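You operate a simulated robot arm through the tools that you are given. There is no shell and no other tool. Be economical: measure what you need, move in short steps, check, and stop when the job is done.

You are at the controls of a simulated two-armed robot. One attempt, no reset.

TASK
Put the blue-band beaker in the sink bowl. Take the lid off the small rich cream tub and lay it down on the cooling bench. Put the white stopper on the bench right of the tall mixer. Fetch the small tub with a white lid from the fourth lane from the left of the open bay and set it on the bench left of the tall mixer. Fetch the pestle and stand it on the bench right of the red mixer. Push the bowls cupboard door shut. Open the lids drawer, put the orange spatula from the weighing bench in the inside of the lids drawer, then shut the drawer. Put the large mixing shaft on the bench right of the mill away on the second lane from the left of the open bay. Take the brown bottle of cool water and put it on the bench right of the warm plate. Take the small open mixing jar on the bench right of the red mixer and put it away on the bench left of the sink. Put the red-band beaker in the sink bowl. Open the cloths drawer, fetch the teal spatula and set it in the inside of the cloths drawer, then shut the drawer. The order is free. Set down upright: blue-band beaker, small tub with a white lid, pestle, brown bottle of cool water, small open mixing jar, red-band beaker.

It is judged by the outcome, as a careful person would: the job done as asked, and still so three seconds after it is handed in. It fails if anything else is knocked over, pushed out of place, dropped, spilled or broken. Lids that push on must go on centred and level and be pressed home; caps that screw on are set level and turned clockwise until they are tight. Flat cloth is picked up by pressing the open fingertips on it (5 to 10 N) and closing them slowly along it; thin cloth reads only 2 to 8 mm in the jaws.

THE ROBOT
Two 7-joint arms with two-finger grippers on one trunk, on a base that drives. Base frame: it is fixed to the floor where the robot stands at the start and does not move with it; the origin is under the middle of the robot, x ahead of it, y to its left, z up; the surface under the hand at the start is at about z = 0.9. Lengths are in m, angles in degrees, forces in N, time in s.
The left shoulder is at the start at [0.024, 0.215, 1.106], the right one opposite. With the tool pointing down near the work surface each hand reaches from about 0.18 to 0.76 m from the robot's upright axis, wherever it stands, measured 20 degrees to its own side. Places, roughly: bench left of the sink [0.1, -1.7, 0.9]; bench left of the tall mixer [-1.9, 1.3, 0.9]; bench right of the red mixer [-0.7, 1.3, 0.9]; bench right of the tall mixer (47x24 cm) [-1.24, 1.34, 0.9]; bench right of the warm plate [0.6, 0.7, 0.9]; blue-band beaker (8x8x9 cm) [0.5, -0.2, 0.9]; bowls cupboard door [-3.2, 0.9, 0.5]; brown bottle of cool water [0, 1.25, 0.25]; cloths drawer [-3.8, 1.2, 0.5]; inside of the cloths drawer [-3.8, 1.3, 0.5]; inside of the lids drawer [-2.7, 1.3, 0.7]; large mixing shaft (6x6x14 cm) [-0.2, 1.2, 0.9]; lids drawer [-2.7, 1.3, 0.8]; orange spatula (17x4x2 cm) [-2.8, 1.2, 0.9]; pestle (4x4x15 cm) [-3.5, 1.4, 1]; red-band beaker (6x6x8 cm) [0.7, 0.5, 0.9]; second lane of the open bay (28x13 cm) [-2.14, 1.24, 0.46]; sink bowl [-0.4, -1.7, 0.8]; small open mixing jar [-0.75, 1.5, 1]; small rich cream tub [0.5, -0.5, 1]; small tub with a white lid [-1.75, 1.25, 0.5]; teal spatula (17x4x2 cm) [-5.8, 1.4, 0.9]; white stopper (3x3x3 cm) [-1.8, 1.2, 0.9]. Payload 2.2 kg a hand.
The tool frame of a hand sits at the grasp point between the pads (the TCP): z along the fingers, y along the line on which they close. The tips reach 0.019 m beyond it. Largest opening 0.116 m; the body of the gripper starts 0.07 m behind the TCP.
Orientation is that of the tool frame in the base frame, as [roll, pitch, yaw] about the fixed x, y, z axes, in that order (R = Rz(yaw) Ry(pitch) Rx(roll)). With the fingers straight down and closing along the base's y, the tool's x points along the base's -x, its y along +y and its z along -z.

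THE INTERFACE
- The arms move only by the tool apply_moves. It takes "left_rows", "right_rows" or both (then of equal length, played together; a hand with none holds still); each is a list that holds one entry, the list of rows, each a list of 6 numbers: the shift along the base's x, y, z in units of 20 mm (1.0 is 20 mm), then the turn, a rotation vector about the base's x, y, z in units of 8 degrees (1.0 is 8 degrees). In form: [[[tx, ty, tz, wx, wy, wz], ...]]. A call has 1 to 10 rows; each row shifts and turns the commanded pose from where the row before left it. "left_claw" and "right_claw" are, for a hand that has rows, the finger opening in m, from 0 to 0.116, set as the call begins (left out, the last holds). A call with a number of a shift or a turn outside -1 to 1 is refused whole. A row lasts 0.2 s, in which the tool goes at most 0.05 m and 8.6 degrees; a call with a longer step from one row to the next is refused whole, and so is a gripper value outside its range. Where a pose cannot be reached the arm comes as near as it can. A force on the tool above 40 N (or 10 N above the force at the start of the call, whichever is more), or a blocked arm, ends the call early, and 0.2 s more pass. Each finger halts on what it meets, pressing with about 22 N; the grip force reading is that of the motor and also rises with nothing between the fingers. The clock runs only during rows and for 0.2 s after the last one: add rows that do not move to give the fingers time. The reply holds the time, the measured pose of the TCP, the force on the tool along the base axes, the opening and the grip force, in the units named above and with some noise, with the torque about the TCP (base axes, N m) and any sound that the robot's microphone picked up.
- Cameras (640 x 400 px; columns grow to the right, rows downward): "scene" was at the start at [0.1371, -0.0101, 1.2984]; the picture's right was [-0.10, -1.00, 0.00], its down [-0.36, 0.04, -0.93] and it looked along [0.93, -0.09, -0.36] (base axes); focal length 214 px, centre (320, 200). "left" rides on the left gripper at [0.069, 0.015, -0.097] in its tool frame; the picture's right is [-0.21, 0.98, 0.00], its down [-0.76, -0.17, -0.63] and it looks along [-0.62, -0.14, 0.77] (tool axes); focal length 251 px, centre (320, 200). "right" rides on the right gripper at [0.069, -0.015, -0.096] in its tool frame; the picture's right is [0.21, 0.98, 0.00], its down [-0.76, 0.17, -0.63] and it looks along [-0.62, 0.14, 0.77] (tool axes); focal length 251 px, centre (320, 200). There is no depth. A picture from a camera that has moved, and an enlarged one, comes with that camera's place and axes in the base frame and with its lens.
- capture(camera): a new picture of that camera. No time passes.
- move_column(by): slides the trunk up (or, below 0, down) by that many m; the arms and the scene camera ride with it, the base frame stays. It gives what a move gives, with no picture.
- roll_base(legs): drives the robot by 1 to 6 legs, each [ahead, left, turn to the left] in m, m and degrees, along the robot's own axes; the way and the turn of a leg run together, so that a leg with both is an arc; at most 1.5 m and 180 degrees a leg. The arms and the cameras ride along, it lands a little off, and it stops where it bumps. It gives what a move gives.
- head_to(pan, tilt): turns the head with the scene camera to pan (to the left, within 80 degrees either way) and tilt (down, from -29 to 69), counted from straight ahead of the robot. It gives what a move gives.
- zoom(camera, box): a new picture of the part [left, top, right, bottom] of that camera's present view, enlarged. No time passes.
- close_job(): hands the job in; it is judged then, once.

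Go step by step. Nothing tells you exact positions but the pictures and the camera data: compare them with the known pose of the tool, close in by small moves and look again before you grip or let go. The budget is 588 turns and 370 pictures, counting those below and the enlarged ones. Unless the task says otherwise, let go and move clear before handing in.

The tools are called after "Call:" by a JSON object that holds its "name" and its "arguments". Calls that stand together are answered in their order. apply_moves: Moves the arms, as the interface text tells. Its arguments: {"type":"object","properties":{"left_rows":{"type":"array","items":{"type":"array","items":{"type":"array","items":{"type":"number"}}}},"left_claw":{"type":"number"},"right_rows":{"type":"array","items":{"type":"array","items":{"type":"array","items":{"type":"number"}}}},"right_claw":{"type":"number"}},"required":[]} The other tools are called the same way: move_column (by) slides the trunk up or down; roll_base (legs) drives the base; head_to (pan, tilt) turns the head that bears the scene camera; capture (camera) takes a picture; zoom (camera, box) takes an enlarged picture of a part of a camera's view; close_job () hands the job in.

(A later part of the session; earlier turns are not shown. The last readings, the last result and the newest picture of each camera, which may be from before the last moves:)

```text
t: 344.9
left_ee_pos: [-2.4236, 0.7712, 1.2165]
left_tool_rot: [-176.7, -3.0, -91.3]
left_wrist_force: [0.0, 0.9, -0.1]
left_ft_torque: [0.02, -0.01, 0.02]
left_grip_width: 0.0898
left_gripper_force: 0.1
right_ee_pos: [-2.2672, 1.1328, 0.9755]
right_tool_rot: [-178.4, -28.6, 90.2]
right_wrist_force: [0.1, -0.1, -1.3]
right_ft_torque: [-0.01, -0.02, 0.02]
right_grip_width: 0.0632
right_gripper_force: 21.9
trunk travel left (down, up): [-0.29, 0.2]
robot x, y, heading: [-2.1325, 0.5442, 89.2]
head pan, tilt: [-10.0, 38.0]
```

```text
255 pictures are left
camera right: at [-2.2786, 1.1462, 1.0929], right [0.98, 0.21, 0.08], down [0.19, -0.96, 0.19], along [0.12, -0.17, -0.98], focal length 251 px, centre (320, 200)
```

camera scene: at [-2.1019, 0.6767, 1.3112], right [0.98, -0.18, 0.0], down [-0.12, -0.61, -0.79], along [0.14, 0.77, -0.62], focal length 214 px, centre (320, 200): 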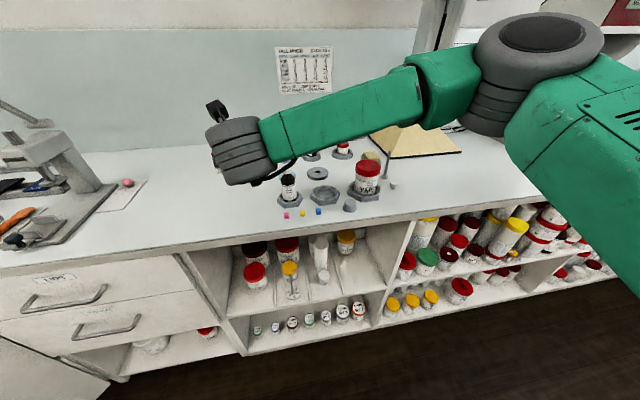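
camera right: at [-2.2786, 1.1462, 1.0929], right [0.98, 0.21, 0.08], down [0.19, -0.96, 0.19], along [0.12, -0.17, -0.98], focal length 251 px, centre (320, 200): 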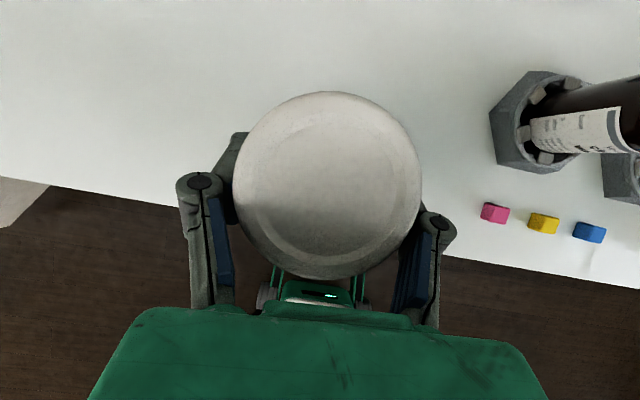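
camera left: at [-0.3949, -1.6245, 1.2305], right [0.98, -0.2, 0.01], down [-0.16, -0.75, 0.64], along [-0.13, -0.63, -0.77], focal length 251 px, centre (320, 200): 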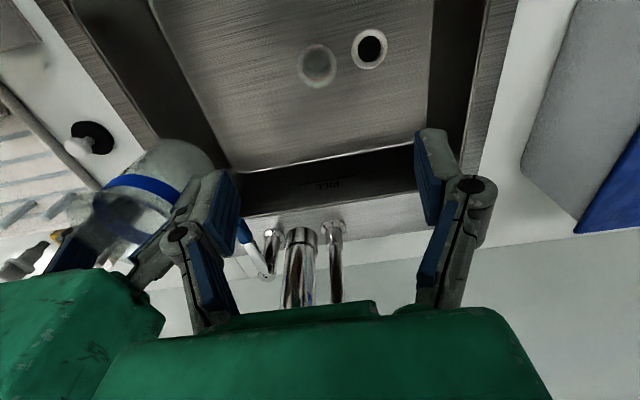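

Held at the lid rim. I'll raise, drive ahead a touch, and carry it over to above [-1.90, 1.345].

Call:
{"name": "apply_moves", "arguments": {"right_rows": [[[0, 0, 1, 0, 0, 0], [0, 0, 1, 0, 0, 0], [0, 0, 1, 0, 0, 0], [0, 0, 1, 0, 0, 0], [0, 0, 1, 0, 0, 0], [0, 0, 1, 0, 0, 0], [0, 0, 1, 0, 0, 0], [0, 0, 0, 0, 0, 0]]]}}

Call:
{"name": "roll_base", "arguments": {"legs": [[0.06, 0, 0]]}}

Call:
{"name": "apply_moves", "arguments": {"right_rows": [[[0.4, 0, 0, 0, 0, 0], [0.8, 0, 0, 0, 0, 0], [1, 0, 0, 0, 0, 0], [1, 0, 0, 0, 0, 0], [1, 0, 0, 0, 0, 0], [1, 0, 0, 0, 0, 0], [1, 0, 0, 0, 0, 0], [1, 0, 0, 0, 0, 0], [1, 0, 0, 0, 0, 0], [1, 0, 0, 0, 0, 0]]]}}

Call:
{"name": "apply_moves", "arguments": {"right_rows": [[[1, 0, 0, 0, 0, 0], [1, 0.3, 0, 0, 0, 0], [1, 0.6, 0, 0, 0, 0], [1, 1, 0, 0, 0, 0], [1, 1, 0, 0, 0, 0], [1, 1, 0, 0, 0, 0], [1, 1, 0, 0, 0, 0], [0.8, 1, 0, 0, 0, 0], [0.4, 0.7, 0, 0, 0, 0], [0, 0, 0, 0, 0, 0]]]}}

Call:
{"name": "apply_moves", "arguments": {"right_rows": [[[0, 0, 0, 0, 0, 0], [0, 0, 0, 0, 0, 0], [0, 0, 0, 0, 0, 0], [0, 0, 0, 0, 0, 0], [0, 0, 0, 0, 0, 0], [0, 0, 0, 0, 0, 0], [0, 0, 0, 0, 0, 0], [0, 0, 0, 0, 0, 0], [0, 0, 0, 0, 0, 0], [0, 0, 0, 0, 0, 0]]]}}

Call:
{"name": "capture", "arguments": {"camera": "right"}}

```text
t: 346.8
left_ee_pos: [-2.4239, 0.7705, 1.2155]
left_tool_rot: [-176.7, -2.9, -91.3]
left_wrist_force: [0.2, -0.3, 0.1]
left_ft_torque: [-0.01, -0.01, 0.0]
left_grip_width: 0.0901
left_gripper_force: 0.0
right_ee_pos: [-2.2686, 1.1329, 1.1148]
right_tool_rot: [-178.4, -28.5, 90.3]
right_wrist_force: [-0.2, 0.0, -2.2]
right_ft_torque: [0.01, 0.0, 0.03]
right_grip_width: 0.0632
right_gripper_force: 21.7
trunk travel left (down, up): [-0.29, 0.2]
robot x, y, heading: [-2.1304, 0.5475, 89.3]
head pan, tilt: [-10.0, 38.0]
```

```text
t: 347.7
left_ee_pos: [-2.4223, 0.8304, 1.2167]
left_tool_rot: [-176.7, -2.8, -91.4]
left_wrist_force: [-0.3, 0.6, 0.0]
left_ft_torque: [-0.05, 0.0, 0.01]
left_grip_width: 0.09
left_gripper_force: 0.1
right_ee_pos: [-2.2665, 1.1918, 1.1156]
right_tool_rot: [-178.4, -28.5, 90.1]
right_wrist_force: [-0.3, 0.4, -1.7]
right_ft_torque: [-0.02, 0.0, -0.01]
right_grip_width: 0.0627
right_gripper_force: 22.5
trunk travel left (down, up): [-0.29, 0.2]
robot x, y, heading: [-2.1265, 0.6084, 89.3]
head pan, tilt: [-10.0, 38.0]
```

```text
t: 349.9
left_ee_pos: [-2.418, 0.8281, 1.2165]
left_tool_rot: [-177.0, -2.8, -91.3]
left_wrist_force: [0.1, -0.3, -0.2]
left_ft_torque: [0.02, 0.01, 0.01]
left_grip_width: 0.0898
left_gripper_force: 0.0
right_ee_pos: [-2.0795, 1.1913, 1.1148]
right_tool_rot: [-178.3, -28.6, 90.2]
right_wrist_force: [-0.1, -0.4, -1.1]
right_ft_torque: [-0.03, 0.01, 0.01]
right_grip_width: 0.0626
right_gripper_force: 22.5
trunk travel left (down, up): [-0.29, 0.2]
robot x, y, heading: [-2.1281, 0.6081, 89.6]
head pan, tilt: [-10.0, 38.0]
```

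```text
t: 352.1
left_ee_pos: [-2.4204, 0.827, 1.217]
left_tool_rot: [-176.9, -2.8, -91.5]
left_wrist_force: [-0.9, 0.9, 0.1]
left_ft_torque: [0.0, -0.07, 0.0]
left_grip_width: 0.0899
left_gripper_force: 0.0
right_ee_pos: [-1.9169, 1.3218, 1.1171]
right_tool_rot: [-178.3, -28.7, 90.2]
right_wrist_force: [0.1, 0.4, -1.7]
right_ft_torque: [-0.02, -0.01, 0.01]
right_grip_width: 0.0629
right_gripper_force: 21.9
trunk travel left (down, up): [-0.29, 0.2]
robot x, y, heading: [-2.1305, 0.6089, 89.3]
head pan, tilt: [-10.0, 38.0]
```

```text
t: 354.3
left_ee_pos: [-2.4197, 0.8276, 1.2168]
left_tool_rot: [-176.9, -2.9, -91.3]
left_wrist_force: [0.6, -0.1, 0.1]
left_ft_torque: [0.0, 0.0, -0.06]
left_grip_width: 0.0901
left_gripper_force: 0.0
right_ee_pos: [-1.9163, 1.3235, 1.116]
right_tool_rot: [-178.3, -28.6, 90.2]
right_wrist_force: [0.1, -0.5, -1.1]
right_ft_torque: [-0.03, 0.02, 0.01]
right_grip_width: 0.0624
right_gripper_force: 21.8
trunk travel left (down, up): [-0.29, 0.2]
robot x, y, heading: [-2.13, 0.6086, 89.5]
head pan, tilt: [-10.0, 38.0]
```

```text
254 pictures are left
camera right: at [-1.9274, 1.3364, 1.2333], right [0.98, 0.21, 0.08], down [0.19, -0.96, 0.19], along [0.11, -0.17, -0.98], focal length 251 px, centre (320, 200)
```

right: 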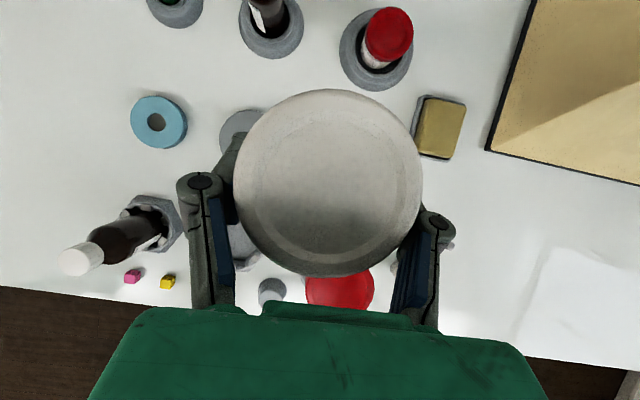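

The spot is confirmed free around [-1.88, 1.34]. Move over it and lower.

Call:
{"name": "apply_moves", "arguments": {"right_rows": [[[0.6, 0.3, -0.5, 0, 0, 0], [0.6, 0.3, -0.8, 0, 0, 0], [0.6, 0.25, -0.8, 0, 0, 0], [0, 0, -1, 0, 0, 0], [0, 0, -1, 0, 0, 0], [0, 0, -1, 0, 0, 0], [0, 0, -1, 0, 0, 0], [0, 0, -1, 0, 0, 0], [0, 0, 0, 0, 0, 0]]]}}

Call:
{"name": "capture", "arguments": {"camera": "right"}}

```text
t: 356.3
left_ee_pos: [-2.4196, 0.8281, 1.2174]
left_tool_rot: [-176.9, -2.9, -91.3]
left_wrist_force: [0.8, -1.3, 0.6]
left_ft_torque: [0.02, 0.03, 0.02]
left_grip_width: 0.0901
left_gripper_force: 0.1
right_ee_pos: [-1.8792, 1.3391, 0.9751]
right_tool_rot: [-178.1, -28.6, 90.1]
right_wrist_force: [-0.4, -0.5, -1.3]
right_ft_torque: [-0.01, 0.02, 0.0]
right_grip_width: 0.062
right_gripper_force: 21.9
trunk travel left (down, up): [-0.29, 0.2]
robot x, y, heading: [-2.128, 0.6083, 89.6]
head pan, tilt: [-10.0, 38.0]
```

```text
253 pictures are left
camera right: at [-1.8911, 1.3531, 1.0917], right [0.98, 0.21, 0.08], down [0.19, -0.96, 0.19], along [0.11, -0.17, -0.98], focal length 251 px, centre (320, 200)
```

right: 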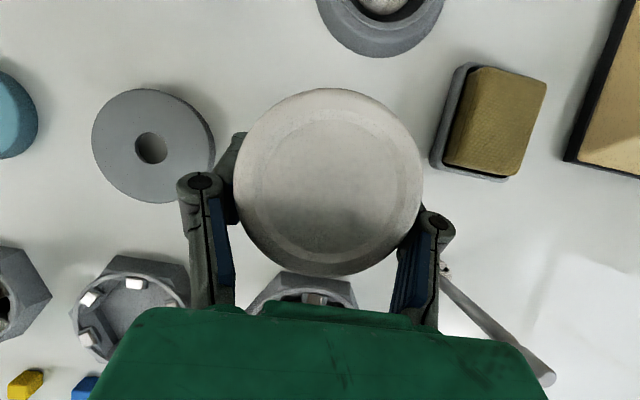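

Call:
{"name": "apply_moves", "arguments": {"right_rows": [[[0, 0, -0.5, 0, 0, 0], [0, 0, -0.5, 0, 0, 0], [0, 0, -0.3, 0, 0, 0], [0, 0, -0.2, 0, 0, 0], [0, 0, -0.2, 0, 0, 0], [0, 0, -0.15, 0, 0, 0], [0, 0, 0, 0, 0, 0]]]}}

```text
t: 357.9
left_ee_pos: [-2.4195, 0.8292, 1.2175]
left_tool_rot: [-176.9, -2.9, -91.3]
left_wrist_force: [-0.7, -0.7, -0.5]
left_ft_torque: [-0.01, 0.0, -0.02]
left_grip_width: 0.0899
left_gripper_force: 0.1
right_ee_pos: [-1.8799, 1.3403, 0.9386]
right_tool_rot: [-178.2, -28.7, 90.2]
right_wrist_force: [0.3, 1.1, 3.4]
right_ft_torque: [-0.06, 0.01, 0.0]
right_grip_width: 0.0628
right_gripper_force: 21.3
trunk travel left (down, up): [-0.29, 0.2]
robot x, y, heading: [-2.1281, 0.6072, 89.5]
head pan, tilt: [-10.0, 38.0]
```

Contact. Open a little and withdraw along the tool axis, then up.

Call:
{"name": "apply_moves", "arguments": {"right_rows": [[[0, 0, 0, 0, 0, 0], [0, 0, 0, 0, 0, 0], [0, -0.24, 0.44, 0, 0, 0], [0, -0.48, 0.88, 0, 0, 0], [0, -0.48, 0.88, 0, 0, 0], [0, -0.48, 0.88, 0, 0, 0], [0, -0.3, 1, 0, 0, 0], [0, 0, 1, 0, 0, 0], [0, 0, 1, 0, 0, 0], [0, 0, 1, 0, 0, 0]]], "right_claw": 0.09}}

Call:
{"name": "capture", "arguments": {"camera": "right"}}

```text
t: 360.1
left_ee_pos: [-2.4193, 0.8277, 1.216]
left_tool_rot: [-176.9, -2.8, -91.4]
left_wrist_force: [0.8, 0.7, 0.0]
left_ft_torque: [0.05, 0.03, 0.01]
left_grip_width: 0.0901
left_gripper_force: 0.1
right_ee_pos: [-1.8804, 1.2987, 1.0798]
right_tool_rot: [-178.2, -28.7, 90.1]
right_wrist_force: [-0.3, 0.0, 0.7]
right_ft_torque: [0.02, -0.01, 0.04]
right_grip_width: 0.0901
right_gripper_force: 0.1
trunk travel left (down, up): [-0.29, 0.2]
robot x, y, heading: [-2.1335, 0.6067, 89.4]
head pan, tilt: [-10.0, 38.0]
```

```text
252 pictures are left
camera right: at [-1.891, 1.313, 1.1969], right [0.98, 0.21, 0.08], down [0.19, -0.96, 0.19], along [0.11, -0.17, -0.98], focal length 251 px, centre (320, 200)
```

right: 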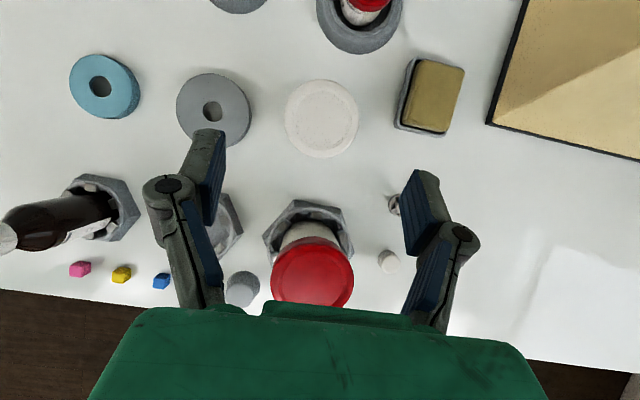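

The tub stands in place. Next, the white stopper at about [-1.759, 1.208]. I'll retract, flatten the hand tilt a bit, and move over in front of it.

Call:
{"name": "apply_moves", "arguments": {"right_rows": [[[0, -1, 0.2, 0, 0, 0], [0, -1, 0, 0, 0, 0], [0, -1, 0, 0, 0, 0], [0, -1, 0, 1, 0, 0], [0, -1, 0, 1, 0, 0], [0, -1, 0, 1, 0, 0], [0.6, -1, 0, 0, 0, 0], [1, 0, 0, 0, 0, 0], [1, 0, 0, 0, 0, 0], [1, 0, 0, 0, 0, 0]]], "right_claw": 0.055}}

Call:
{"name": "apply_moves", "arguments": {"right_rows": [[[1, 0, 0, 0, 0, 0], [0.8, 0, -0.5, 0, 0, 0], [0.6, 0, -1, 0, 0, 0], [0, 0, -1, 0, 0, 0], [0, 0, -1, 0, 0, 0], [0, 0, -1, 0, 0, 0], [0, 0, 0, 0, 0, 0]]]}}

Call:
{"name": "capture", "arguments": {"camera": "right"}}

```text
t: 362.3
left_ee_pos: [-2.4176, 0.8281, 1.2177]
left_tool_rot: [-177.0, -2.8, -91.3]
left_wrist_force: [0.2, -1.0, -0.2]
left_ft_torque: [-0.01, 0.02, 0.02]
left_grip_width: 0.0902
left_gripper_force: 0.0
right_ee_pos: [-1.8073, 1.1595, 1.0827]
right_tool_rot: [-178.3, -52.7, 90.3]
right_wrist_force: [0.2, -0.3, -0.1]
right_ft_torque: [0.01, -0.02, 0.03]
right_grip_width: 0.0552
right_gripper_force: 0.2
trunk travel left (down, up): [-0.29, 0.2]
robot x, y, heading: [-2.1274, 0.6084, 89.6]
head pan, tilt: [-10.0, 38.0]
```

```text
t: 363.9
left_ee_pos: [-2.4192, 0.8288, 1.2172]
left_tool_rot: [-177.0, -2.8, -91.3]
left_wrist_force: [0.2, 0.5, -0.5]
left_ft_torque: [0.01, -0.02, 0.0]
left_grip_width: 0.0899
left_gripper_force: 0.0
right_ee_pos: [-1.759, 1.1605, 0.9929]
right_tool_rot: [-178.2, -52.8, 90.2]
right_wrist_force: [0.5, -0.3, 0.9]
right_ft_torque: [0.05, -0.01, 0.01]
right_grip_width: 0.0549
right_gripper_force: 0.1
trunk travel left (down, up): [-0.29, 0.2]
robot x, y, heading: [-2.1287, 0.6081, 89.4]
head pan, tilt: [-10.0, 38.0]
```

```text
251 pictures are left
camera right: at [-1.7692, 1.1242, 1.1056], right [0.98, 0.16, 0.15], down [0.19, -0.96, -0.22], along [0.11, 0.24, -0.96], focal length 251 px, centre (320, 200)
```

right: 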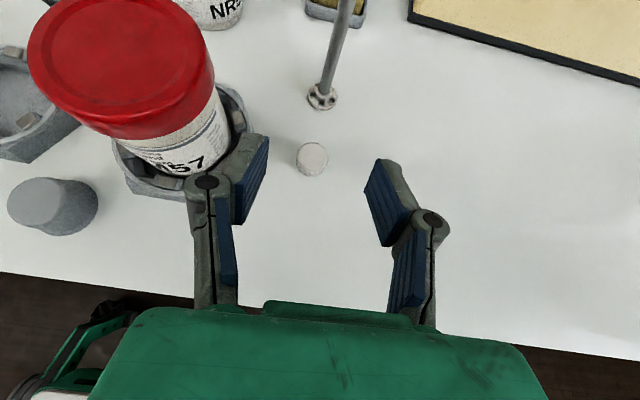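

Call:
{"name": "apply_moves", "arguments": {"right_rows": [[[0.4, 0, 0, 0, 0, 1], [0.4, 0, 0, 0, 0, 1], [0, 0, 0, 0, 0, 0.5], [0, 0.3, -0.5, 0, 0, 0], [0, 0.3, -0.6, 0, 0, 0], [0, 0, 0, 0, 0, 0]]], "right_claw": 0.048}}

Call:
{"name": "capture", "arguments": {"camera": "right"}}

```text
t: 365.3
left_ee_pos: [-2.4177, 0.8269, 1.2185]
left_tool_rot: [-177.1, -2.8, -91.3]
left_wrist_force: [0.3, -0.9, -0.1]
left_ft_torque: [0.03, -0.02, -0.01]
left_grip_width: 0.0901
left_gripper_force: 0.0
right_ee_pos: [-1.7411, 1.1713, 0.9709]
right_tool_rot: [-178.1, -52.8, 110.1]
right_wrist_force: [0.1, 0.8, 0.4]
right_ft_torque: [0.01, 0.0, -0.01]
right_grip_width: 0.0483
right_gripper_force: 0.0
trunk travel left (down, up): [-0.29, 0.2]
robot x, y, heading: [-2.1264, 0.6101, 89.3]
head pan, tilt: [-10.0, 38.0]
```

```text
250 pictures are left
camera right: at [-1.7401, 1.1339, 1.0835], right [0.86, 0.48, 0.15], down [0.5, -0.83, -0.22], along [0.02, 0.27, -0.96], focal length 251 px, centre (320, 200)
```

right: 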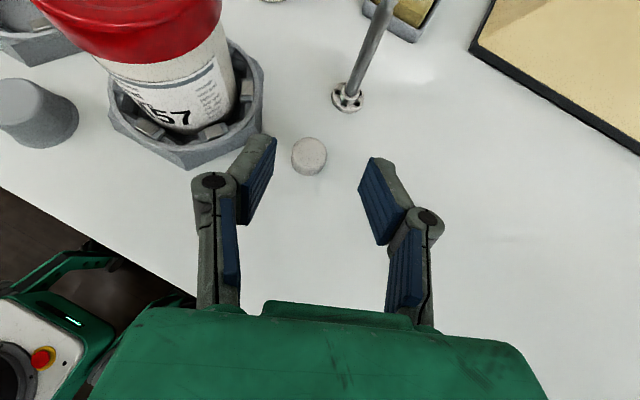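

Call:
{"name": "apply_moves", "arguments": {"right_rows": [[[-0.3, 0.55, -0.8, 0, 0, 0], [-0.3, 0.55, -0.8, 0, 0, 0], [-0.35, 0.6, -0.8, 0, 0, 0], [0, 0, 0, 0, 0, 0]]]}}

Call:
{"name": "capture", "arguments": {"camera": "right"}}

```text
t: 366.3
left_ee_pos: [-2.4188, 0.8278, 1.2179]
left_tool_rot: [-177.0, -2.7, -91.3]
left_wrist_force: [-0.2, -1.1, 0.1]
left_ft_torque: [0.01, 0.01, -0.02]
left_grip_width: 0.0902
left_gripper_force: 0.1
right_ee_pos: [-1.7623, 1.2062, 0.9223]
right_tool_rot: [-178.3, -52.7, 110.1]
right_wrist_force: [-0.6, 0.2, 0.4]
right_ft_torque: [0.01, -0.01, 0.01]
right_grip_width: 0.048
right_gripper_force: 0.1
trunk travel left (down, up): [-0.29, 0.2]
robot x, y, heading: [-2.1302, 0.609, 89.3]
head pan, tilt: [-10.0, 38.0]
```

```text
249 pictures are left
camera right: at [-1.7595, 1.1676, 1.0358], right [0.86, 0.48, 0.15], down [0.5, -0.83, -0.22], along [0.02, 0.27, -0.96], focal length 251 px, centre (320, 200)
```

right: 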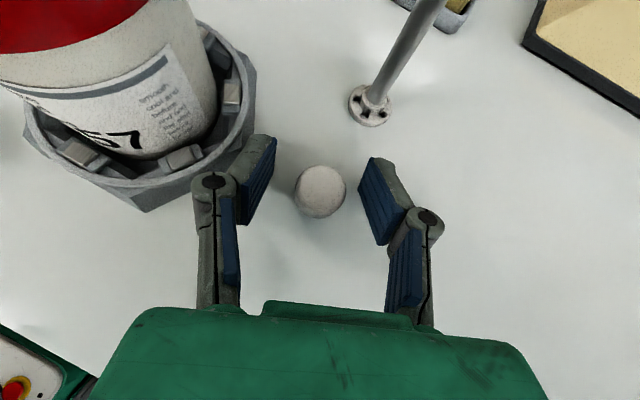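

Centred. Close and lift.

Call:
{"name": "apply_moves", "arguments": {"right_rows": [[[0, 0, 0, 0, 0, 0], [0, 0, 0, 0, 0, 0], [0, 0, 0, 0, 0, 0]]], "right_claw": 0.0}}

Call:
{"name": "apply_moves", "arguments": {"right_rows": [[[0, 0, 0.4, 0, 0, 0], [0, 0, 0.8, 0, 0, 0], [0, -0.5, 1, 0, 0, 0], [0, -1, 1, 0, 0, 0], [0, -1, 1, 0, 0, 0], [0, -1, 1, 0, 0, 0], [0, -1, 1, 0, 0, 0], [0, -1, 1, 0, 0, 0], [0, -1, 1, 0, 0, 0], [0, -1, 0, 0, 0, 0]]]}}

Call:
{"name": "capture", "arguments": {"camera": "right"}}

```text
t: 367.1
left_ee_pos: [-2.4175, 0.8282, 1.2175]
left_tool_rot: [-176.9, -2.9, -91.3]
left_wrist_force: [0.1, 0.0, 0.1]
left_ft_torque: [0.02, -0.01, -0.01]
left_grip_width: 0.0901
left_gripper_force: 0.1
right_ee_pos: [-1.7607, 1.2059, 0.9223]
right_tool_rot: [-178.2, -52.6, 110.1]
right_wrist_force: [-0.2, -0.4, -1.0]
right_ft_torque: [0.02, 0.0, 0.02]
right_grip_width: 0.0172
right_gripper_force: 21.9
trunk travel left (down, up): [-0.29, 0.2]
robot x, y, heading: [-2.1298, 0.6098, 89.2]
head pan, tilt: [-10.0, 38.0]
```

```text
t: 369.3
left_ee_pos: [-2.416, 0.8283, 1.2187]
left_tool_rot: [-177.1, -2.8, -91.3]
left_wrist_force: [0.2, -0.1, -0.4]
left_ft_torque: [0.03, 0.01, -0.03]
left_grip_width: 0.0899
left_gripper_force: 0.0
right_ee_pos: [-1.7587, 1.0546, 1.0869]
right_tool_rot: [-178.2, -52.6, 110.1]
right_wrist_force: [-0.3, 0.0, -0.5]
right_ft_torque: [0.0, 0.0, 0.03]
right_grip_width: 0.0169
right_gripper_force: 21.8
trunk travel left (down, up): [-0.29, 0.2]
robot x, y, heading: [-2.1293, 0.6057, 89.3]
head pan, tilt: [-10.0, 38.0]
```

```text
248 pictures are left
camera right: at [-1.7568, 1.0171, 1.1994], right [0.86, 0.48, 0.15], down [0.5, -0.83, -0.22], along [0.02, 0.27, -0.96], focal length 251 px, centre (320, 200)
```

right: 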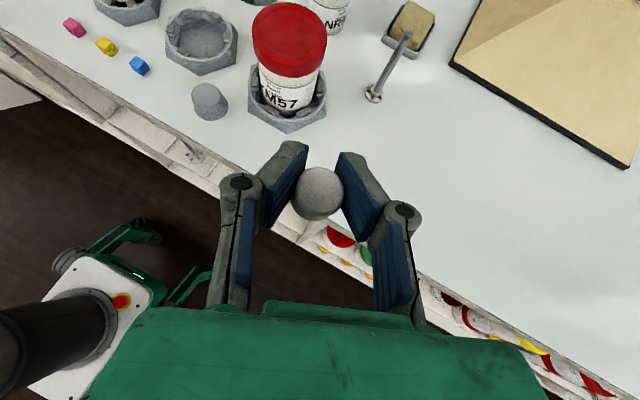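

Stopper held. Drive right to the bench right of the tall mixer.

Call:
{"name": "roll_base", "arguments": {"legs": [[0, -0.52, 0]]}}

Call:
{"name": "head_to", "arguments": {"pan": -15, "tilt": 38}}

Call:
{"name": "capture", "arguments": {"camera": "scene"}}

Call:
{"name": "capture", "arguments": {"camera": "right"}}

```text
t: 372.4
left_ee_pos: [-1.9185, 0.8225, 1.2131]
left_tool_rot: [-176.3, -2.9, -90.9]
left_wrist_force: [-0.1, 1.3, -0.4]
left_ft_torque: [-0.03, -0.04, -0.02]
left_grip_width: 0.09
left_gripper_force: 0.1
right_ee_pos: [-1.2614, 1.0532, 1.0913]
right_tool_rot: [-179.5, -52.4, 111.7]
right_wrist_force: [-1.2, -0.5, -0.1]
right_ft_torque: [-0.01, -0.07, -0.06]
right_grip_width: 0.0159
right_gripper_force: 22.6
trunk travel left (down, up): [-0.29, 0.2]
robot x, y, heading: [-1.6135, 0.6032, 89.7]
head pan, tilt: [-10.0, 38.0]
```

```text
t: 373.0
left_ee_pos: [-1.914, 0.8209, 1.2149]
left_tool_rot: [-176.4, -2.9, -90.9]
left_wrist_force: [-0.2, -0.1, -0.1]
left_ft_torque: [0.03, 0.01, -0.01]
left_grip_width: 0.09
left_gripper_force: 0.1
right_ee_pos: [-1.2586, 1.0523, 1.0901]
right_tool_rot: [-179.3, -52.3, 111.5]
right_wrist_force: [-0.1, -0.1, 0.1]
right_ft_torque: [-0.01, -0.06, -0.01]
right_grip_width: 0.0161
right_gripper_force: 21.7
trunk travel left (down, up): [-0.29, 0.2]
robot x, y, heading: [-1.6157, 0.6015, 89.7]
head pan, tilt: [-15.0, 38.0]
```

```text
247 pictures are left
camera scene: at [-1.5954, 0.7278, 1.3116], right [0.96, -0.26, 0.0], down [-0.16, -0.6, -0.79], along [0.21, 0.76, -0.62], focal length 214 px, centre (320, 200)
```

scene: 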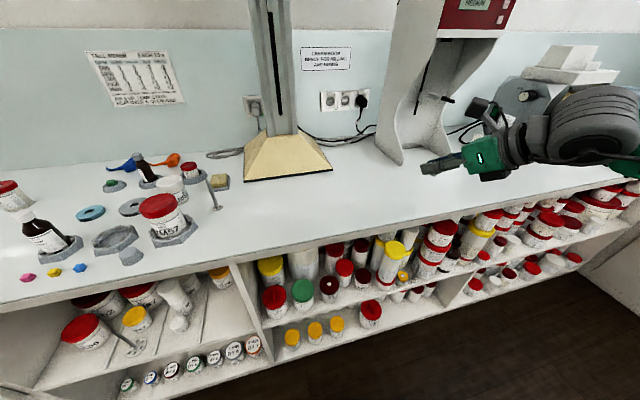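

```text
246 pictures are left
camera right: at [-1.2577, 1.0148, 1.2026], right [0.86, 0.49, 0.16], down [0.51, -0.83, -0.21], along [0.03, 0.27, -0.96], focal length 251 px, centre (320, 200)
```

right: 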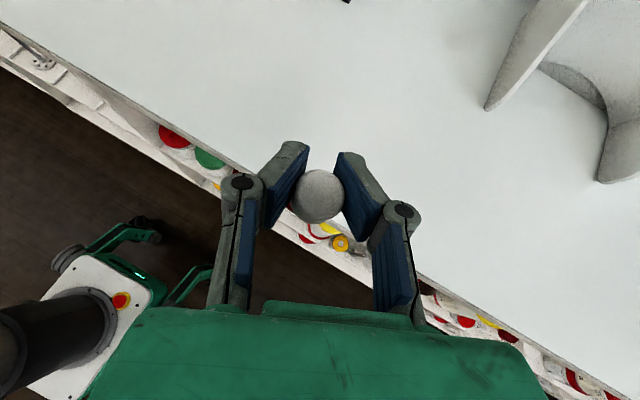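

The area is free. Place the stopper at about [-1.27, 1.30].

Call:
{"name": "apply_moves", "arguments": {"right_rows": [[[0, 1, 0, 0, 0, 0], [0, 1, 0, 0, 0, 0], [0, 1, 0, 0, 0, 0], [0, 1, 0, 0, 0, 0], [0, 1, 0, 0, 0, 0], [0, 1, 0, 0, 0, 0], [0, 1, -0.5, 0, 0, 0], [0, 1, -1, 0, 0, 0], [0, 1, -1, 0, 0, 0], [0, 1, -1, 0, 0, 0]]]}}

Call:
{"name": "apply_moves", "arguments": {"right_rows": [[[0, 1, -1, 0, 0, 0], [0, 1, -1, 0, 0, 0], [0, 0, -1, 0, 0, 0], [0, 0, -0.8, 0, 0, 0], [0, 0, -0.4, 0, 0, 0], [0, 0, 0, 0, 0, 0]]]}}

Call:
{"name": "capture", "arguments": {"camera": "right"}}

```text
t: 375.2
left_ee_pos: [-1.8918, 0.8237, 1.2191]
left_tool_rot: [-177.5, -2.9, -90.9]
left_wrist_force: [-0.3, 0.0, 0.1]
left_ft_torque: [0.0, 0.01, 0.01]
left_grip_width: 0.0902
left_gripper_force: 0.1
right_ee_pos: [-1.2383, 1.2543, 1.0145]
right_tool_rot: [-177.6, -52.8, 110.0]
right_wrist_force: [1.0, -0.1, 0.2]
right_ft_torque: [-0.01, 0.04, 0.1]
right_grip_width: 0.0161
right_gripper_force: 21.9
trunk travel left (down, up): [-0.29, 0.2]
robot x, y, heading: [-1.6107, 0.6057, 89.5]
head pan, tilt: [-15.0, 38.0]
```

```text
t: 376.6
left_ee_pos: [-1.9111, 0.8206, 1.2164]
left_tool_rot: [-176.7, -2.9, -90.9]
left_wrist_force: [-0.8, -0.2, 0.7]
left_ft_torque: [-0.03, -0.02, 0.01]
left_grip_width: 0.0899
left_gripper_force: 0.0
right_ee_pos: [-1.2545, 1.2929, 0.9344]
right_tool_rot: [-178.9, -52.6, 111.3]
right_wrist_force: [-0.4, -0.4, 0.2]
right_ft_torque: [0.02, -0.01, -0.02]
right_grip_width: 0.0159
right_gripper_force: 22.3
trunk travel left (down, up): [-0.29, 0.2]
robot x, y, heading: [-1.6122, 0.6009, 89.8]
head pan, tilt: [-15.0, 38.0]
```

```text
245 pictures are left
camera right: at [-1.2532, 1.2553, 1.0479], right [0.86, 0.49, 0.16], down [0.51, -0.83, -0.22], along [0.03, 0.27, -0.96], focal length 251 px, centre (320, 200)
```

right: 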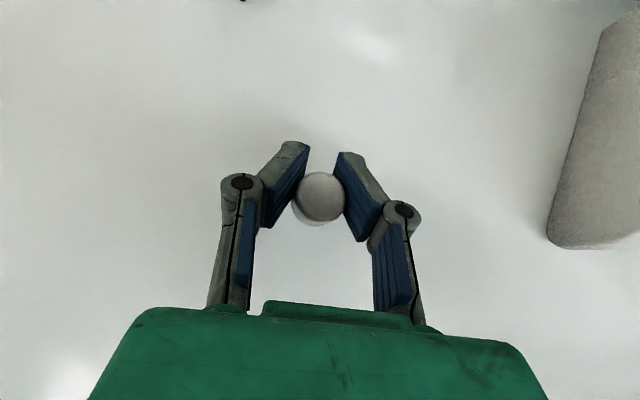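

Call:
{"name": "apply_moves", "arguments": {"right_rows": [[[0, 0, 0, 0, 0, 0], [0, 0, 0, 0, 0, 0], [0, 0, 0, 0, 0, 0], [0, 0, 0, 0, 0, 0], [0, 0, 0, 0, 0, 0], [0, 0, 0, 0, 0, 0], [0, 0, -0.2, 0, 0, 0], [0, 0, -0.2, 0, 0, 0], [0, 0, -0.15, 0, 0, 0], [0, 0, 0, 0, 0, 0]]]}}

Call:
{"name": "apply_moves", "arguments": {"right_rows": [[[0, 0, 0, 0, 0, 0], [0, 0, 0, 0, 0, 0], [0.2, -0.6, 0.5, 0, 0, 0], [0.2, -0.6, 0.5, 0, 0, 0], [0.2, -0.6, 0.5, 0, 0, 0], [0.2, -0.6, 0.8, 0, 0, 0], [0, -0.5, 1, 0, 0, 0], [0, -0.5, 1, 0, 0, 0], [0, -0.5, 1, 0, 0, 0], [0, -0.5, 1, 0, 0, 0]]], "right_claw": 0.06}}

Call:
{"name": "capture", "arguments": {"camera": "right"}}

```text
t: 378.8
left_ee_pos: [-1.8986, 0.8226, 1.2191]
left_tool_rot: [-177.1, -2.8, -90.9]
left_wrist_force: [-0.5, -0.7, -0.1]
left_ft_torque: [-0.02, 0.03, 0.02]
left_grip_width: 0.0902
left_gripper_force: 0.1
right_ee_pos: [-1.2447, 1.2921, 0.9214]
right_tool_rot: [-178.2, -52.7, 110.6]
right_wrist_force: [0.6, -0.4, -0.7]
right_ft_torque: [-0.03, 0.06, -0.01]
right_grip_width: 0.0156
right_gripper_force: 22.6
trunk travel left (down, up): [-0.29, 0.2]
robot x, y, heading: [-1.6119, 0.6045, 89.8]
head pan, tilt: [-15.0, 38.0]
```

```text
t: 381.0
left_ee_pos: [-1.9022, 0.8204, 1.2186]
left_tool_rot: [-177.0, -2.7, -90.8]
left_wrist_force: [1.0, 0.2, -1.2]
left_ft_torque: [0.0, 0.01, 0.01]
left_grip_width: 0.0897
left_gripper_force: 0.0
right_ee_pos: [-1.2325, 1.2049, 1.0488]
right_tool_rot: [-178.3, -52.7, 110.6]
right_wrist_force: [-0.7, -0.2, 1.0]
right_ft_torque: [0.0, 0.0, 0.0]
right_grip_width: 0.0599
right_gripper_force: 0.0
trunk travel left (down, up): [-0.29, 0.2]
robot x, y, heading: [-1.6111, 0.6061, 89.8]
head pan, tilt: [-15.0, 38.0]
```

```text
244 pictures are left
camera right: at [-1.2288, 1.1672, 1.1612], right [0.86, 0.49, 0.15], down [0.51, -0.83, -0.22], along [0.02, 0.27, -0.96], focal length 251 px, centre (320, 200)
```

right: 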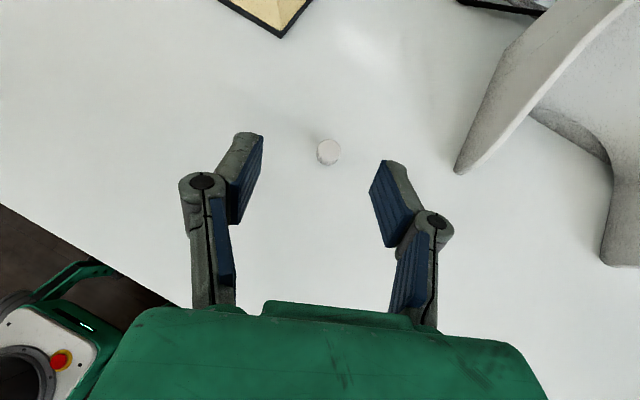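

Stopper placed. Now toward the lids drawer and the cupboard door: retract, level the left hand, and drive left.

Call:
{"name": "apply_moves", "arguments": {"right_rows": [[[-0.5, -1, 0, 0, 0, -1], [-0.5, -1, 0, 0, 0, -1], [-0.5, -1, 0, 0, 0, -0.6], [-0.5, -1, 0, 0, 0, 0], [-0.5, -1, 0, 0, 0, 0], [-0.5, -1, 0, 0, 0, 0], [-0.5, -1, 0, 0, 0, 0], [-0.5, -1, 0, 0, 0, 0], [-0.5, -1, 0, 0, 0, 0], [-0.5, -1, 0, 0, 0, 0]]], "left_rows": [[[0, 0, 0, 0.35, 0.38, 0], [0, 0, 0, 0, 0, 0], [0, 0, 0, 0, 0, 0], [0, 0, 0, 0, 0, 0], [0, 0, 0, 0, 0, 0], [0, 0, 0, 0, 0, 0], [0, 0, 0, 0, 0, 0], [0, 0, 0, 0, 0, 0], [0, 0, 0, 0, 0, 0], [0, 0, 0, 0, 0, 0]]]}}

Call:
{"name": "roll_base", "arguments": {"legs": [[-0.12, 0, 0]]}}

Call:
{"name": "roll_base", "arguments": {"legs": [[0, 0.75, 0]]}}

Call:
{"name": "head_to", "arguments": {"pan": 30, "tilt": 35}}

Call:
{"name": "capture", "arguments": {"camera": "scene"}}

```text
t: 383.2
left_ee_pos: [-1.9032, 0.8219, 1.2181]
left_tool_rot: [180.0, 0.1, -90.9]
left_wrist_force: [-1.3, 0.0, 0.6]
left_ft_torque: [0.02, -0.01, 0.0]
left_grip_width: 0.0902
left_gripper_force: 0.0
right_ee_pos: [-1.3292, 1.065, 1.0552]
right_tool_rot: [-178.4, -52.5, 89.9]
right_wrist_force: [-0.4, -0.1, -0.2]
right_ft_torque: [0.02, 0.01, -0.01]
right_grip_width: 0.0599
right_gripper_force: 0.0
right hand out of reach, approached as far as the arm can: row 8, 9, 10
trunk travel left (down, up): [-0.29, 0.2]
robot x, y, heading: [-1.6159, 0.6038, 89.8]
head pan, tilt: [-15.0, 38.0]
```

```text
t: 384.4
left_ee_pos: [-1.9018, 0.7013, 1.217]
left_tool_rot: [179.9, 0.0, -90.8]
left_wrist_force: [0.4, -0.2, -0.1]
left_ft_torque: [0.02, -0.02, 0.02]
left_grip_width: 0.09
left_gripper_force: 0.0
right_ee_pos: [-1.3287, 0.9449, 1.0549]
right_tool_rot: [-178.4, -52.5, 89.8]
right_wrist_force: [-0.2, 0.3, 0.5]
right_ft_torque: [-0.07, -0.05, -0.01]
right_grip_width: 0.0594
right_gripper_force: 0.0
trunk travel left (down, up): [-0.29, 0.2]
robot x, y, heading: [-1.6131, 0.4823, 90.0]
head pan, tilt: [-15.0, 38.0]
```

```text
t: 388.5
left_ee_pos: [-2.6499, 0.7004, 1.2189]
left_tool_rot: [179.7, 0.1, -90.7]
left_wrist_force: [0.5, -0.3, -0.7]
left_ft_torque: [-0.02, 0.0, 0.02]
left_grip_width: 0.0899
left_gripper_force: 0.0
right_ee_pos: [-2.0768, 0.9459, 1.0554]
right_tool_rot: [-178.2, -52.8, 89.7]
right_wrist_force: [-0.1, 0.1, 0.1]
right_ft_torque: [0.0, 0.05, -0.05]
right_grip_width: 0.06
right_gripper_force: 0.1
trunk travel left (down, up): [-0.29, 0.2]
robot x, y, heading: [-2.363, 0.4903, 90.0]
head pan, tilt: [-15.0, 38.0]
```

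```text
t: 389.6
left_ee_pos: [-2.6608, 0.6993, 1.2165]
left_tool_rot: [-179.8, 0.1, -90.7]
left_wrist_force: [-1.0, 0.3, 0.1]
left_ft_torque: [0.0, -0.02, -0.01]
left_grip_width: 0.0902
left_gripper_force: 0.1
right_ee_pos: [-2.0869, 0.9448, 1.0594]
right_tool_rot: [-178.9, -52.8, 90.5]
right_wrist_force: [-0.4, -0.9, -0.2]
right_ft_torque: [-0.02, -0.02, -0.03]
right_grip_width: 0.0601
right_gripper_force: 0.0
trunk travel left (down, up): [-0.29, 0.2]
robot x, y, heading: [-2.3606, 0.4875, 90.0]
head pan, tilt: [30.0, 35.0]
```

```text
243 pictures are left
camera scene: at [-2.4111, 0.6032, 1.3158], right [0.87, 0.5, 0.0], down [0.29, -0.5, -0.82], along [-0.41, 0.71, -0.58], focal length 214 px, centre (320, 200)
```

scene: 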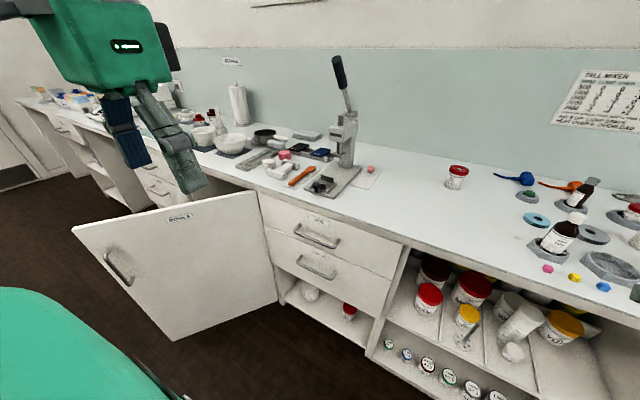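

The bowls door is open about 54° with its hinge at about [-2.98, 1.06] and free edge at [-3.29, 0.64]. I'll go around to stand in front of it and push its outer face with the right fist.

Call:
{"name": "roll_base", "arguments": {"legs": [[-0.27, 0, 0]]}}

Call:
{"name": "roll_base", "arguments": {"legs": [[0, 1.05, 0]]}}

Call:
{"name": "move_column", "arguments": {"by": -0.2}}

Call:
{"name": "head_to", "arguments": {"pan": -15, "tilt": 35}}

Call:
{"name": "capture", "arguments": {"camera": "scene"}}

```text
t: 391.5
left_ee_pos: [-2.6588, 0.4298, 1.2169]
left_tool_rot: [-179.9, 0.2, -90.6]
left_wrist_force: [-0.6, -0.1, -0.1]
left_ft_torque: [0.05, -0.05, 0.0]
left_grip_width: 0.0902
left_gripper_force: 0.0
right_ee_pos: [-2.084, 0.675, 1.058]
right_tool_rot: [-178.7, -52.8, 90.2]
right_wrist_force: [-0.1, -0.7, 0.7]
right_ft_torque: [-0.01, -0.02, -0.01]
right_grip_width: 0.06
right_gripper_force: 0.0
trunk travel left (down, up): [-0.29, 0.2]
robot x, y, heading: [-2.3639, 0.2165, 89.9]
head pan, tilt: [30.0, 35.0]
```

```text
t: 396.9
left_ee_pos: [-3.6915, 0.4204, 1.2215]
left_tool_rot: [179.2, 0.2, -90.1]
left_wrist_force: [-0.5, 0.6, 0.4]
left_ft_torque: [-0.01, 0.0, 0.02]
left_grip_width: 0.0899
left_gripper_force: 0.1
right_ee_pos: [-3.1212, 0.6716, 1.0548]
right_tool_rot: [-177.5, -52.9, 89.9]
right_wrist_force: [0.6, 0.2, -0.8]
right_ft_torque: [0.05, 0.04, 0.01]
right_grip_width: 0.0599
right_gripper_force: 0.0
trunk travel left (down, up): [-0.29, 0.2]
robot x, y, heading: [-3.4075, 0.2121, 90.3]
head pan, tilt: [30.0, 35.0]
```

```text
t: 399.1
left_ee_pos: [-3.7057, 0.4199, 1.0188]
left_tool_rot: [180.0, 0.3, -90.1]
left_wrist_force: [-0.8, 0.2, -0.1]
left_ft_torque: [-0.01, -0.06, 0.02]
left_grip_width: 0.0901
left_gripper_force: 0.2
right_ee_pos: [-3.1331, 0.6706, 0.8589]
right_tool_rot: [-178.6, -52.9, 90.7]
right_wrist_force: [-0.4, 0.4, 0.1]
right_ft_torque: [-0.02, 0.01, -0.02]
right_grip_width: 0.0601
right_gripper_force: 0.1
trunk travel left (down, up): [-0.09, 0.4]
robot x, y, heading: [-3.4124, 0.2112, 90.2]
head pan, tilt: [30.0, 35.0]
```

```text
t: 400.2
left_ee_pos: [-3.7001, 0.4195, 1.0187]
left_tool_rot: [179.7, 0.3, -90.1]
left_wrist_force: [1.0, 0.0, -0.2]
left_ft_torque: [0.01, 0.0, 0.02]
left_grip_width: 0.0901
left_gripper_force: 0.1
right_ee_pos: [-3.128, 0.6705, 0.8583]
right_tool_rot: [-178.1, -52.9, 90.3]
right_wrist_force: [0.1, 0.1, -0.7]
right_ft_torque: [0.01, 0.04, -0.02]
right_grip_width: 0.0602
right_gripper_force: 0.1
trunk travel left (down, up): [-0.09, 0.4]
robot x, y, heading: [-3.407, 0.2115, 90.7]
head pan, tilt: [-15.0, 35.0]
```

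```text
242 pictures are left
camera scene: at [-3.3832, 0.3383, 1.116], right [0.97, -0.25, 0.0], down [-0.14, -0.56, -0.82], along [0.2, 0.79, -0.58], focal length 214 px, centre (320, 200)
```

scene: 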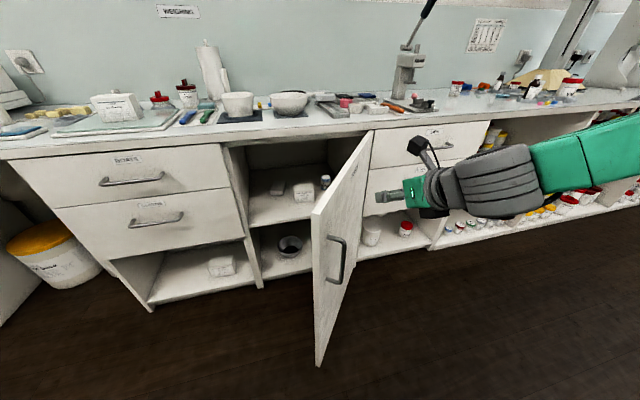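

Call:
{"name": "apply_moves", "arguments": {"right_rows": [[[-0.5, 0.3, -1, 0, 0, 0], [-0.5, 0.3, -1, 0, 0, 0], [-0.5, 0.4, -1, 0, 0, 0], [0, 0.4, -1, 0, 0, 0], [0, 0, -1, 0, 0, 0], [-1, 0.75, 0, 0, 0, 0], [-1, 0.75, 0, 0, 0, 0], [-1, 0.75, 0, 0, 0, 0]]], "right_claw": 0.0}}

Call:
{"name": "capture", "arguments": {"camera": "scene"}}

```text
t: 402.0
left_ee_pos: [-3.7002, 0.4204, 1.0184]
left_tool_rot: [179.8, 0.2, -90.0]
left_wrist_force: [0.5, 0.7, 0.5]
left_ft_torque: [-0.02, 0.01, 0.0]
left_grip_width: 0.0899
left_gripper_force: 0.0
right_ee_pos: [-3.2193, 0.7431, 0.757]
right_tool_rot: [-178.4, -53.0, 90.4]
right_wrist_force: [-0.4, 0.3, -0.3]
right_ft_torque: [0.01, 0.0, 0.0]
right_grip_width: 0.0001
right_gripper_force: 22.0
trunk travel left (down, up): [-0.09, 0.4]
robot x, y, heading: [-3.4059, 0.2153, 90.7]
head pan, tilt: [-15.0, 35.0]
```

```text
241 pictures are left
camera scene: at [-3.3855, 0.3393, 1.1159], right [0.97, -0.25, 0.0], down [-0.14, -0.56, -0.82], along [0.21, 0.79, -0.58], focal length 214 px, centre (320, 200)
```

scene: 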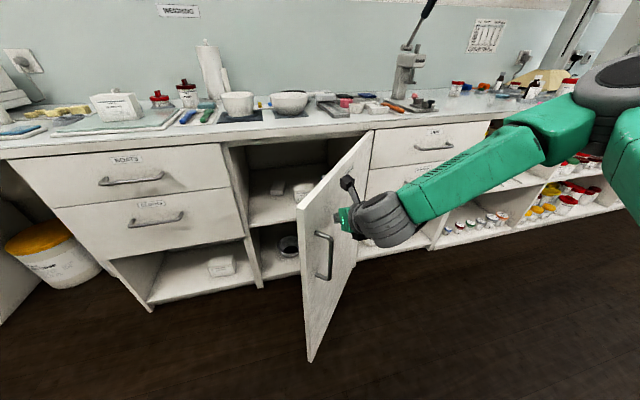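

The door is swinging. Keep pushing along the arc.

Call:
{"name": "apply_moves", "arguments": {"right_rows": [[[-0.75, 0.93, 0, 0, 0, 0], [-0.75, 0.93, 0, 0, 0, 0], [-0.75, 0.93, 0, 0, 0, 0], [-0.75, 0.93, 0, 0, 0, 0], [-0.75, 0.93, 0, 0, 0, 0], [-0.75, 0.93, 0, 0, 0, 0], [-0.4, 0.95, 0, 0, 0, 0], [-0.4, 0.95, 0, 0, 0, 0], [-0.4, 0.95, 0, 0, 0, 0]]]}}

Call:
{"name": "capture", "arguments": {"camera": "scene"}}

```text
t: 404.0
left_ee_pos: [-3.7009, 0.4201, 1.0194]
left_tool_rot: [179.8, 0.2, -90.1]
left_wrist_force: [0.2, -0.7, 0.1]
left_ft_torque: [0.03, -0.01, -0.03]
left_grip_width: 0.0898
left_gripper_force: 0.1
right_ee_pos: [-3.3347, 0.9144, 0.757]
right_tool_rot: [-178.3, -52.9, 90.4]
right_wrist_force: [0.4, 0.5, -0.9]
right_ft_torque: [0.03, 0.0, 0.0]
right_grip_width: 0.0
right_gripper_force: 21.8
trunk travel left (down, up): [-0.09, 0.4]
robot x, y, heading: [-3.4064, 0.2166, 90.2]
head pan, tilt: [-15.0, 35.0]
```

```text
240 pictures are left
camera scene: at [-3.3862, 0.34, 1.1158], right [0.97, -0.25, 0.0], down [-0.14, -0.56, -0.82], along [0.21, 0.79, -0.58], focal length 214 px, centre (320, 200)
```

scene: 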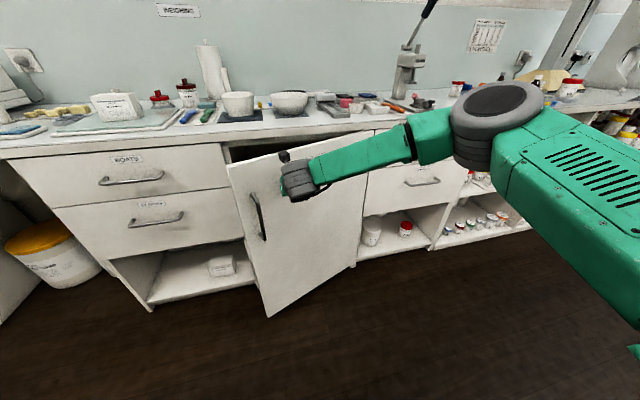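

Call:
{"name": "apply_moves", "arguments": {"right_rows": [[[-0.3, 1, 0, 0, 0, 0], [-0.2, 1, 0, 0, 0, 0], [-0.1, 1, 0, 0, 0, 0], [0, 1, 0, 0, 0, 0], [0, 1, 0, 0, 0, 0], [0, 1, 0, 0, 0, 0], [0, 0.8, 0, 0, 0, 0], [0, 0, 0, 0, 0, 0]]]}}

Call:
{"name": "capture", "arguments": {"camera": "scene"}}

```text
t: 405.8
left_ee_pos: [-3.7002, 0.4186, 1.0191]
left_tool_rot: [179.8, 0.2, -90.0]
left_wrist_force: [0.4, 1.4, -0.3]
left_ft_torque: [0.03, 0.03, -0.01]
left_grip_width: 0.0898
left_gripper_force: 0.0
right_ee_pos: [-3.3457, 1.0504, 0.7575]
right_tool_rot: [-178.3, -52.9, 90.5]
right_wrist_force: [-0.6, -0.4, -0.1]
right_ft_torque: [-0.01, 0.01, -0.01]
right_grip_width: 0.0
right_gripper_force: 22.0
trunk travel left (down, up): [-0.09, 0.4]
robot x, y, heading: [-3.4077, 0.2141, 90.3]
head pan, tilt: [-15.0, 35.0]
```

```text
239 pictures are left
camera scene: at [-3.3864, 0.34, 1.1159], right [0.97, -0.25, 0.0], down [-0.14, -0.56, -0.82], along [0.21, 0.79, -0.58], focal length 214 px, centre (320, 200)
```

scene: 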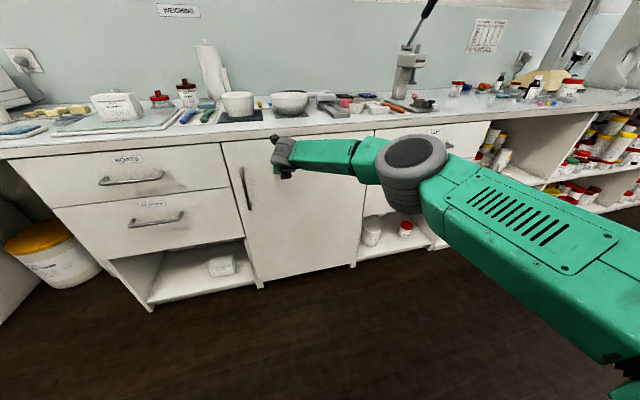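

Almost shut; push the last bit until it resists.

Call:
{"name": "apply_moves", "arguments": {"right_rows": [[[-0.3, 0.3, 0, 0, 0, 0], [0, 0.3, 0, 0, 0, 0], [0, 0.3, 0, 0, 0, 0], [0, 0.3, 0, 0, 0, 0], [0, 0.3, 0, 0, 0, 0]]]}}

Call:
{"name": "zoom", "arguments": {"camera": "scene", "box": [200, 110, 440, 300]}}

```text
t: 407.0
left_ee_pos: [-3.699, 0.4194, 1.0192]
left_tool_rot: [179.8, 0.3, -90.2]
left_wrist_force: [-0.1, 0.7, 0.1]
left_ft_torque: [0.01, 0.01, -0.01]
left_grip_width: 0.0901
left_gripper_force: 0.1
right_ee_pos: [-3.351, 1.0678, 0.7573]
right_tool_rot: [-178.2, -53.1, 90.3]
right_wrist_force: [0.1, -2.0, -0.7]
right_ft_torque: [-0.01, -0.04, 0.01]
right_grip_width: 0.0003
right_gripper_force: 21.6
right hand out of reach, approached as far as the arm can: row 4, 5
trunk travel left (down, up): [-0.09, 0.4]
robot x, y, heading: [-3.4034, 0.2153, 90.5]
head pan, tilt: [-15.0, 35.0]
```

```text
2.11 times, centred on (320, 205) of scene
camera zoom: at [-3.387, 0.3399, 1.1159], right [0.97, -0.25, 0.0], down [-0.14, -0.56, -0.82], along [0.21, 0.79, -0.58], focal length 452 px, centre (320, 190)
```

zoom: 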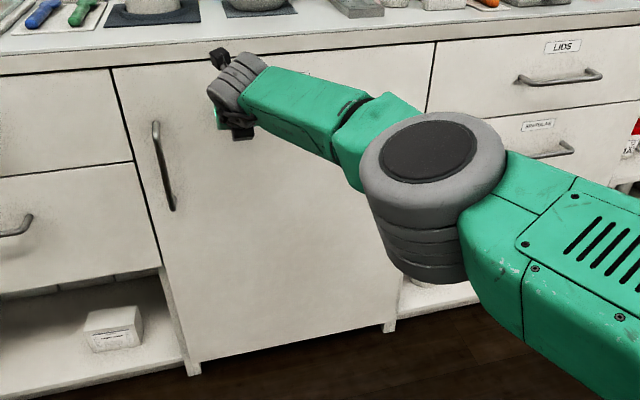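

Call:
{"name": "roll_base", "arguments": {"legs": [[0.02, 0, 0]]}}

Call:
{"name": "apply_moves", "arguments": {"right_rows": [[[0, -1, 0, 0, 0, 0], [0, -1, 0, 0, 0, 0], [0, -1, 0, 0, 0, 0], [0, -1, 0, 0, 0, 0], [0, -1, 0, 0, 0, 0], [0.5, -1, 0, 0, 0, 0], [1, -1, 0, 0, 0, 0], [1, -1, 0, 0, 0, 0], [1, -1, 0, 0, 0, 0], [1, -1, 0, 0, 0, 0]]]}}

Call:
{"name": "head_to", "arguments": {"pan": 0, "tilt": 30}}

Call:
{"name": "capture", "arguments": {"camera": "scene"}}

```text
t: 407.8
left_ee_pos: [-3.6984, 0.4205, 1.0201]
left_tool_rot: [179.6, 0.5, -90.2]
left_wrist_force: [-0.2, -0.2, 0.4]
left_ft_torque: [-0.03, 0.01, 0.02]
left_grip_width: 0.09
left_gripper_force: 0.0
right_ee_pos: [-3.3523, 1.0689, 0.7576]
right_tool_rot: [-178.0, -52.4, 90.1]
right_wrist_force: [3.7, -26.0, 7.3]
right_ft_torque: [0.07, -0.03, -0.21]
right_grip_width: 0.006
right_gripper_force: 28.1
trunk travel left (down, up): [-0.09, 0.4]
robot x, y, heading: [-3.4064, 0.2174, 90.5]
head pan, tilt: [-15.0, 35.0]
stopped in leg 1: the force on the tool passed its limit at 68 N (the readings are from after the stop); the commanded pose is now the measured one
```

```text
t: 410.0
left_ee_pos: [-3.6964, 0.4218, 1.0197]
left_tool_rot: [179.6, 0.5, -90.2]
left_wrist_force: [0.8, -0.3, 0.1]
left_ft_torque: [0.0, 0.01, -0.02]
left_grip_width: 0.09
left_gripper_force: 0.1
right_ee_pos: [-3.2612, 0.8695, 0.7559]
right_tool_rot: [-178.0, -52.3, 90.1]
right_wrist_force: [0.6, -0.1, -0.5]
right_ft_torque: [-0.03, 0.0, -0.01]
right_grip_width: 0.0
right_gripper_force: 28.9
trunk travel left (down, up): [-0.09, 0.4]
robot x, y, heading: [-3.4103, 0.2247, 90.5]
head pan, tilt: [-15.0, 35.0]
```

```text
t: 410.8
left_ee_pos: [-3.6974, 0.4227, 1.0201]
left_tool_rot: [179.6, 0.5, -90.2]
left_wrist_force: [0.0, 0.7, 0.0]
left_ft_torque: [0.02, 0.0, 0.0]
left_grip_width: 0.0899
left_gripper_force: 0.0
right_ee_pos: [-3.2622, 0.8702, 0.7569]
right_tool_rot: [-178.0, -52.4, 90.3]
right_wrist_force: [0.9, 0.6, 0.1]
right_ft_torque: [0.03, 0.0, 0.01]
right_grip_width: 0.0
right_gripper_force: 28.5
trunk travel left (down, up): [-0.09, 0.4]
robot x, y, heading: [-3.4097, 0.2144, 90.6]
head pan, tilt: [0.0, 30.0]
```

```text
237 pictures are left
camera scene: at [-3.408, 0.351, 1.1237], right [1.0, 0.01, 0.0], down [0.0, -0.5, -0.86], along [-0.01, 0.86, -0.5], focal length 214 px, centre (320, 200)
```

scene: 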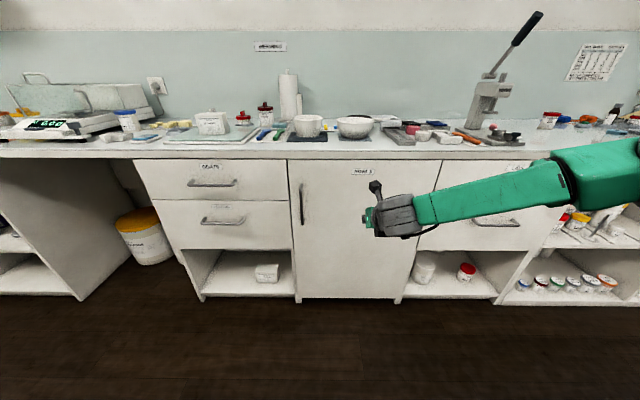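

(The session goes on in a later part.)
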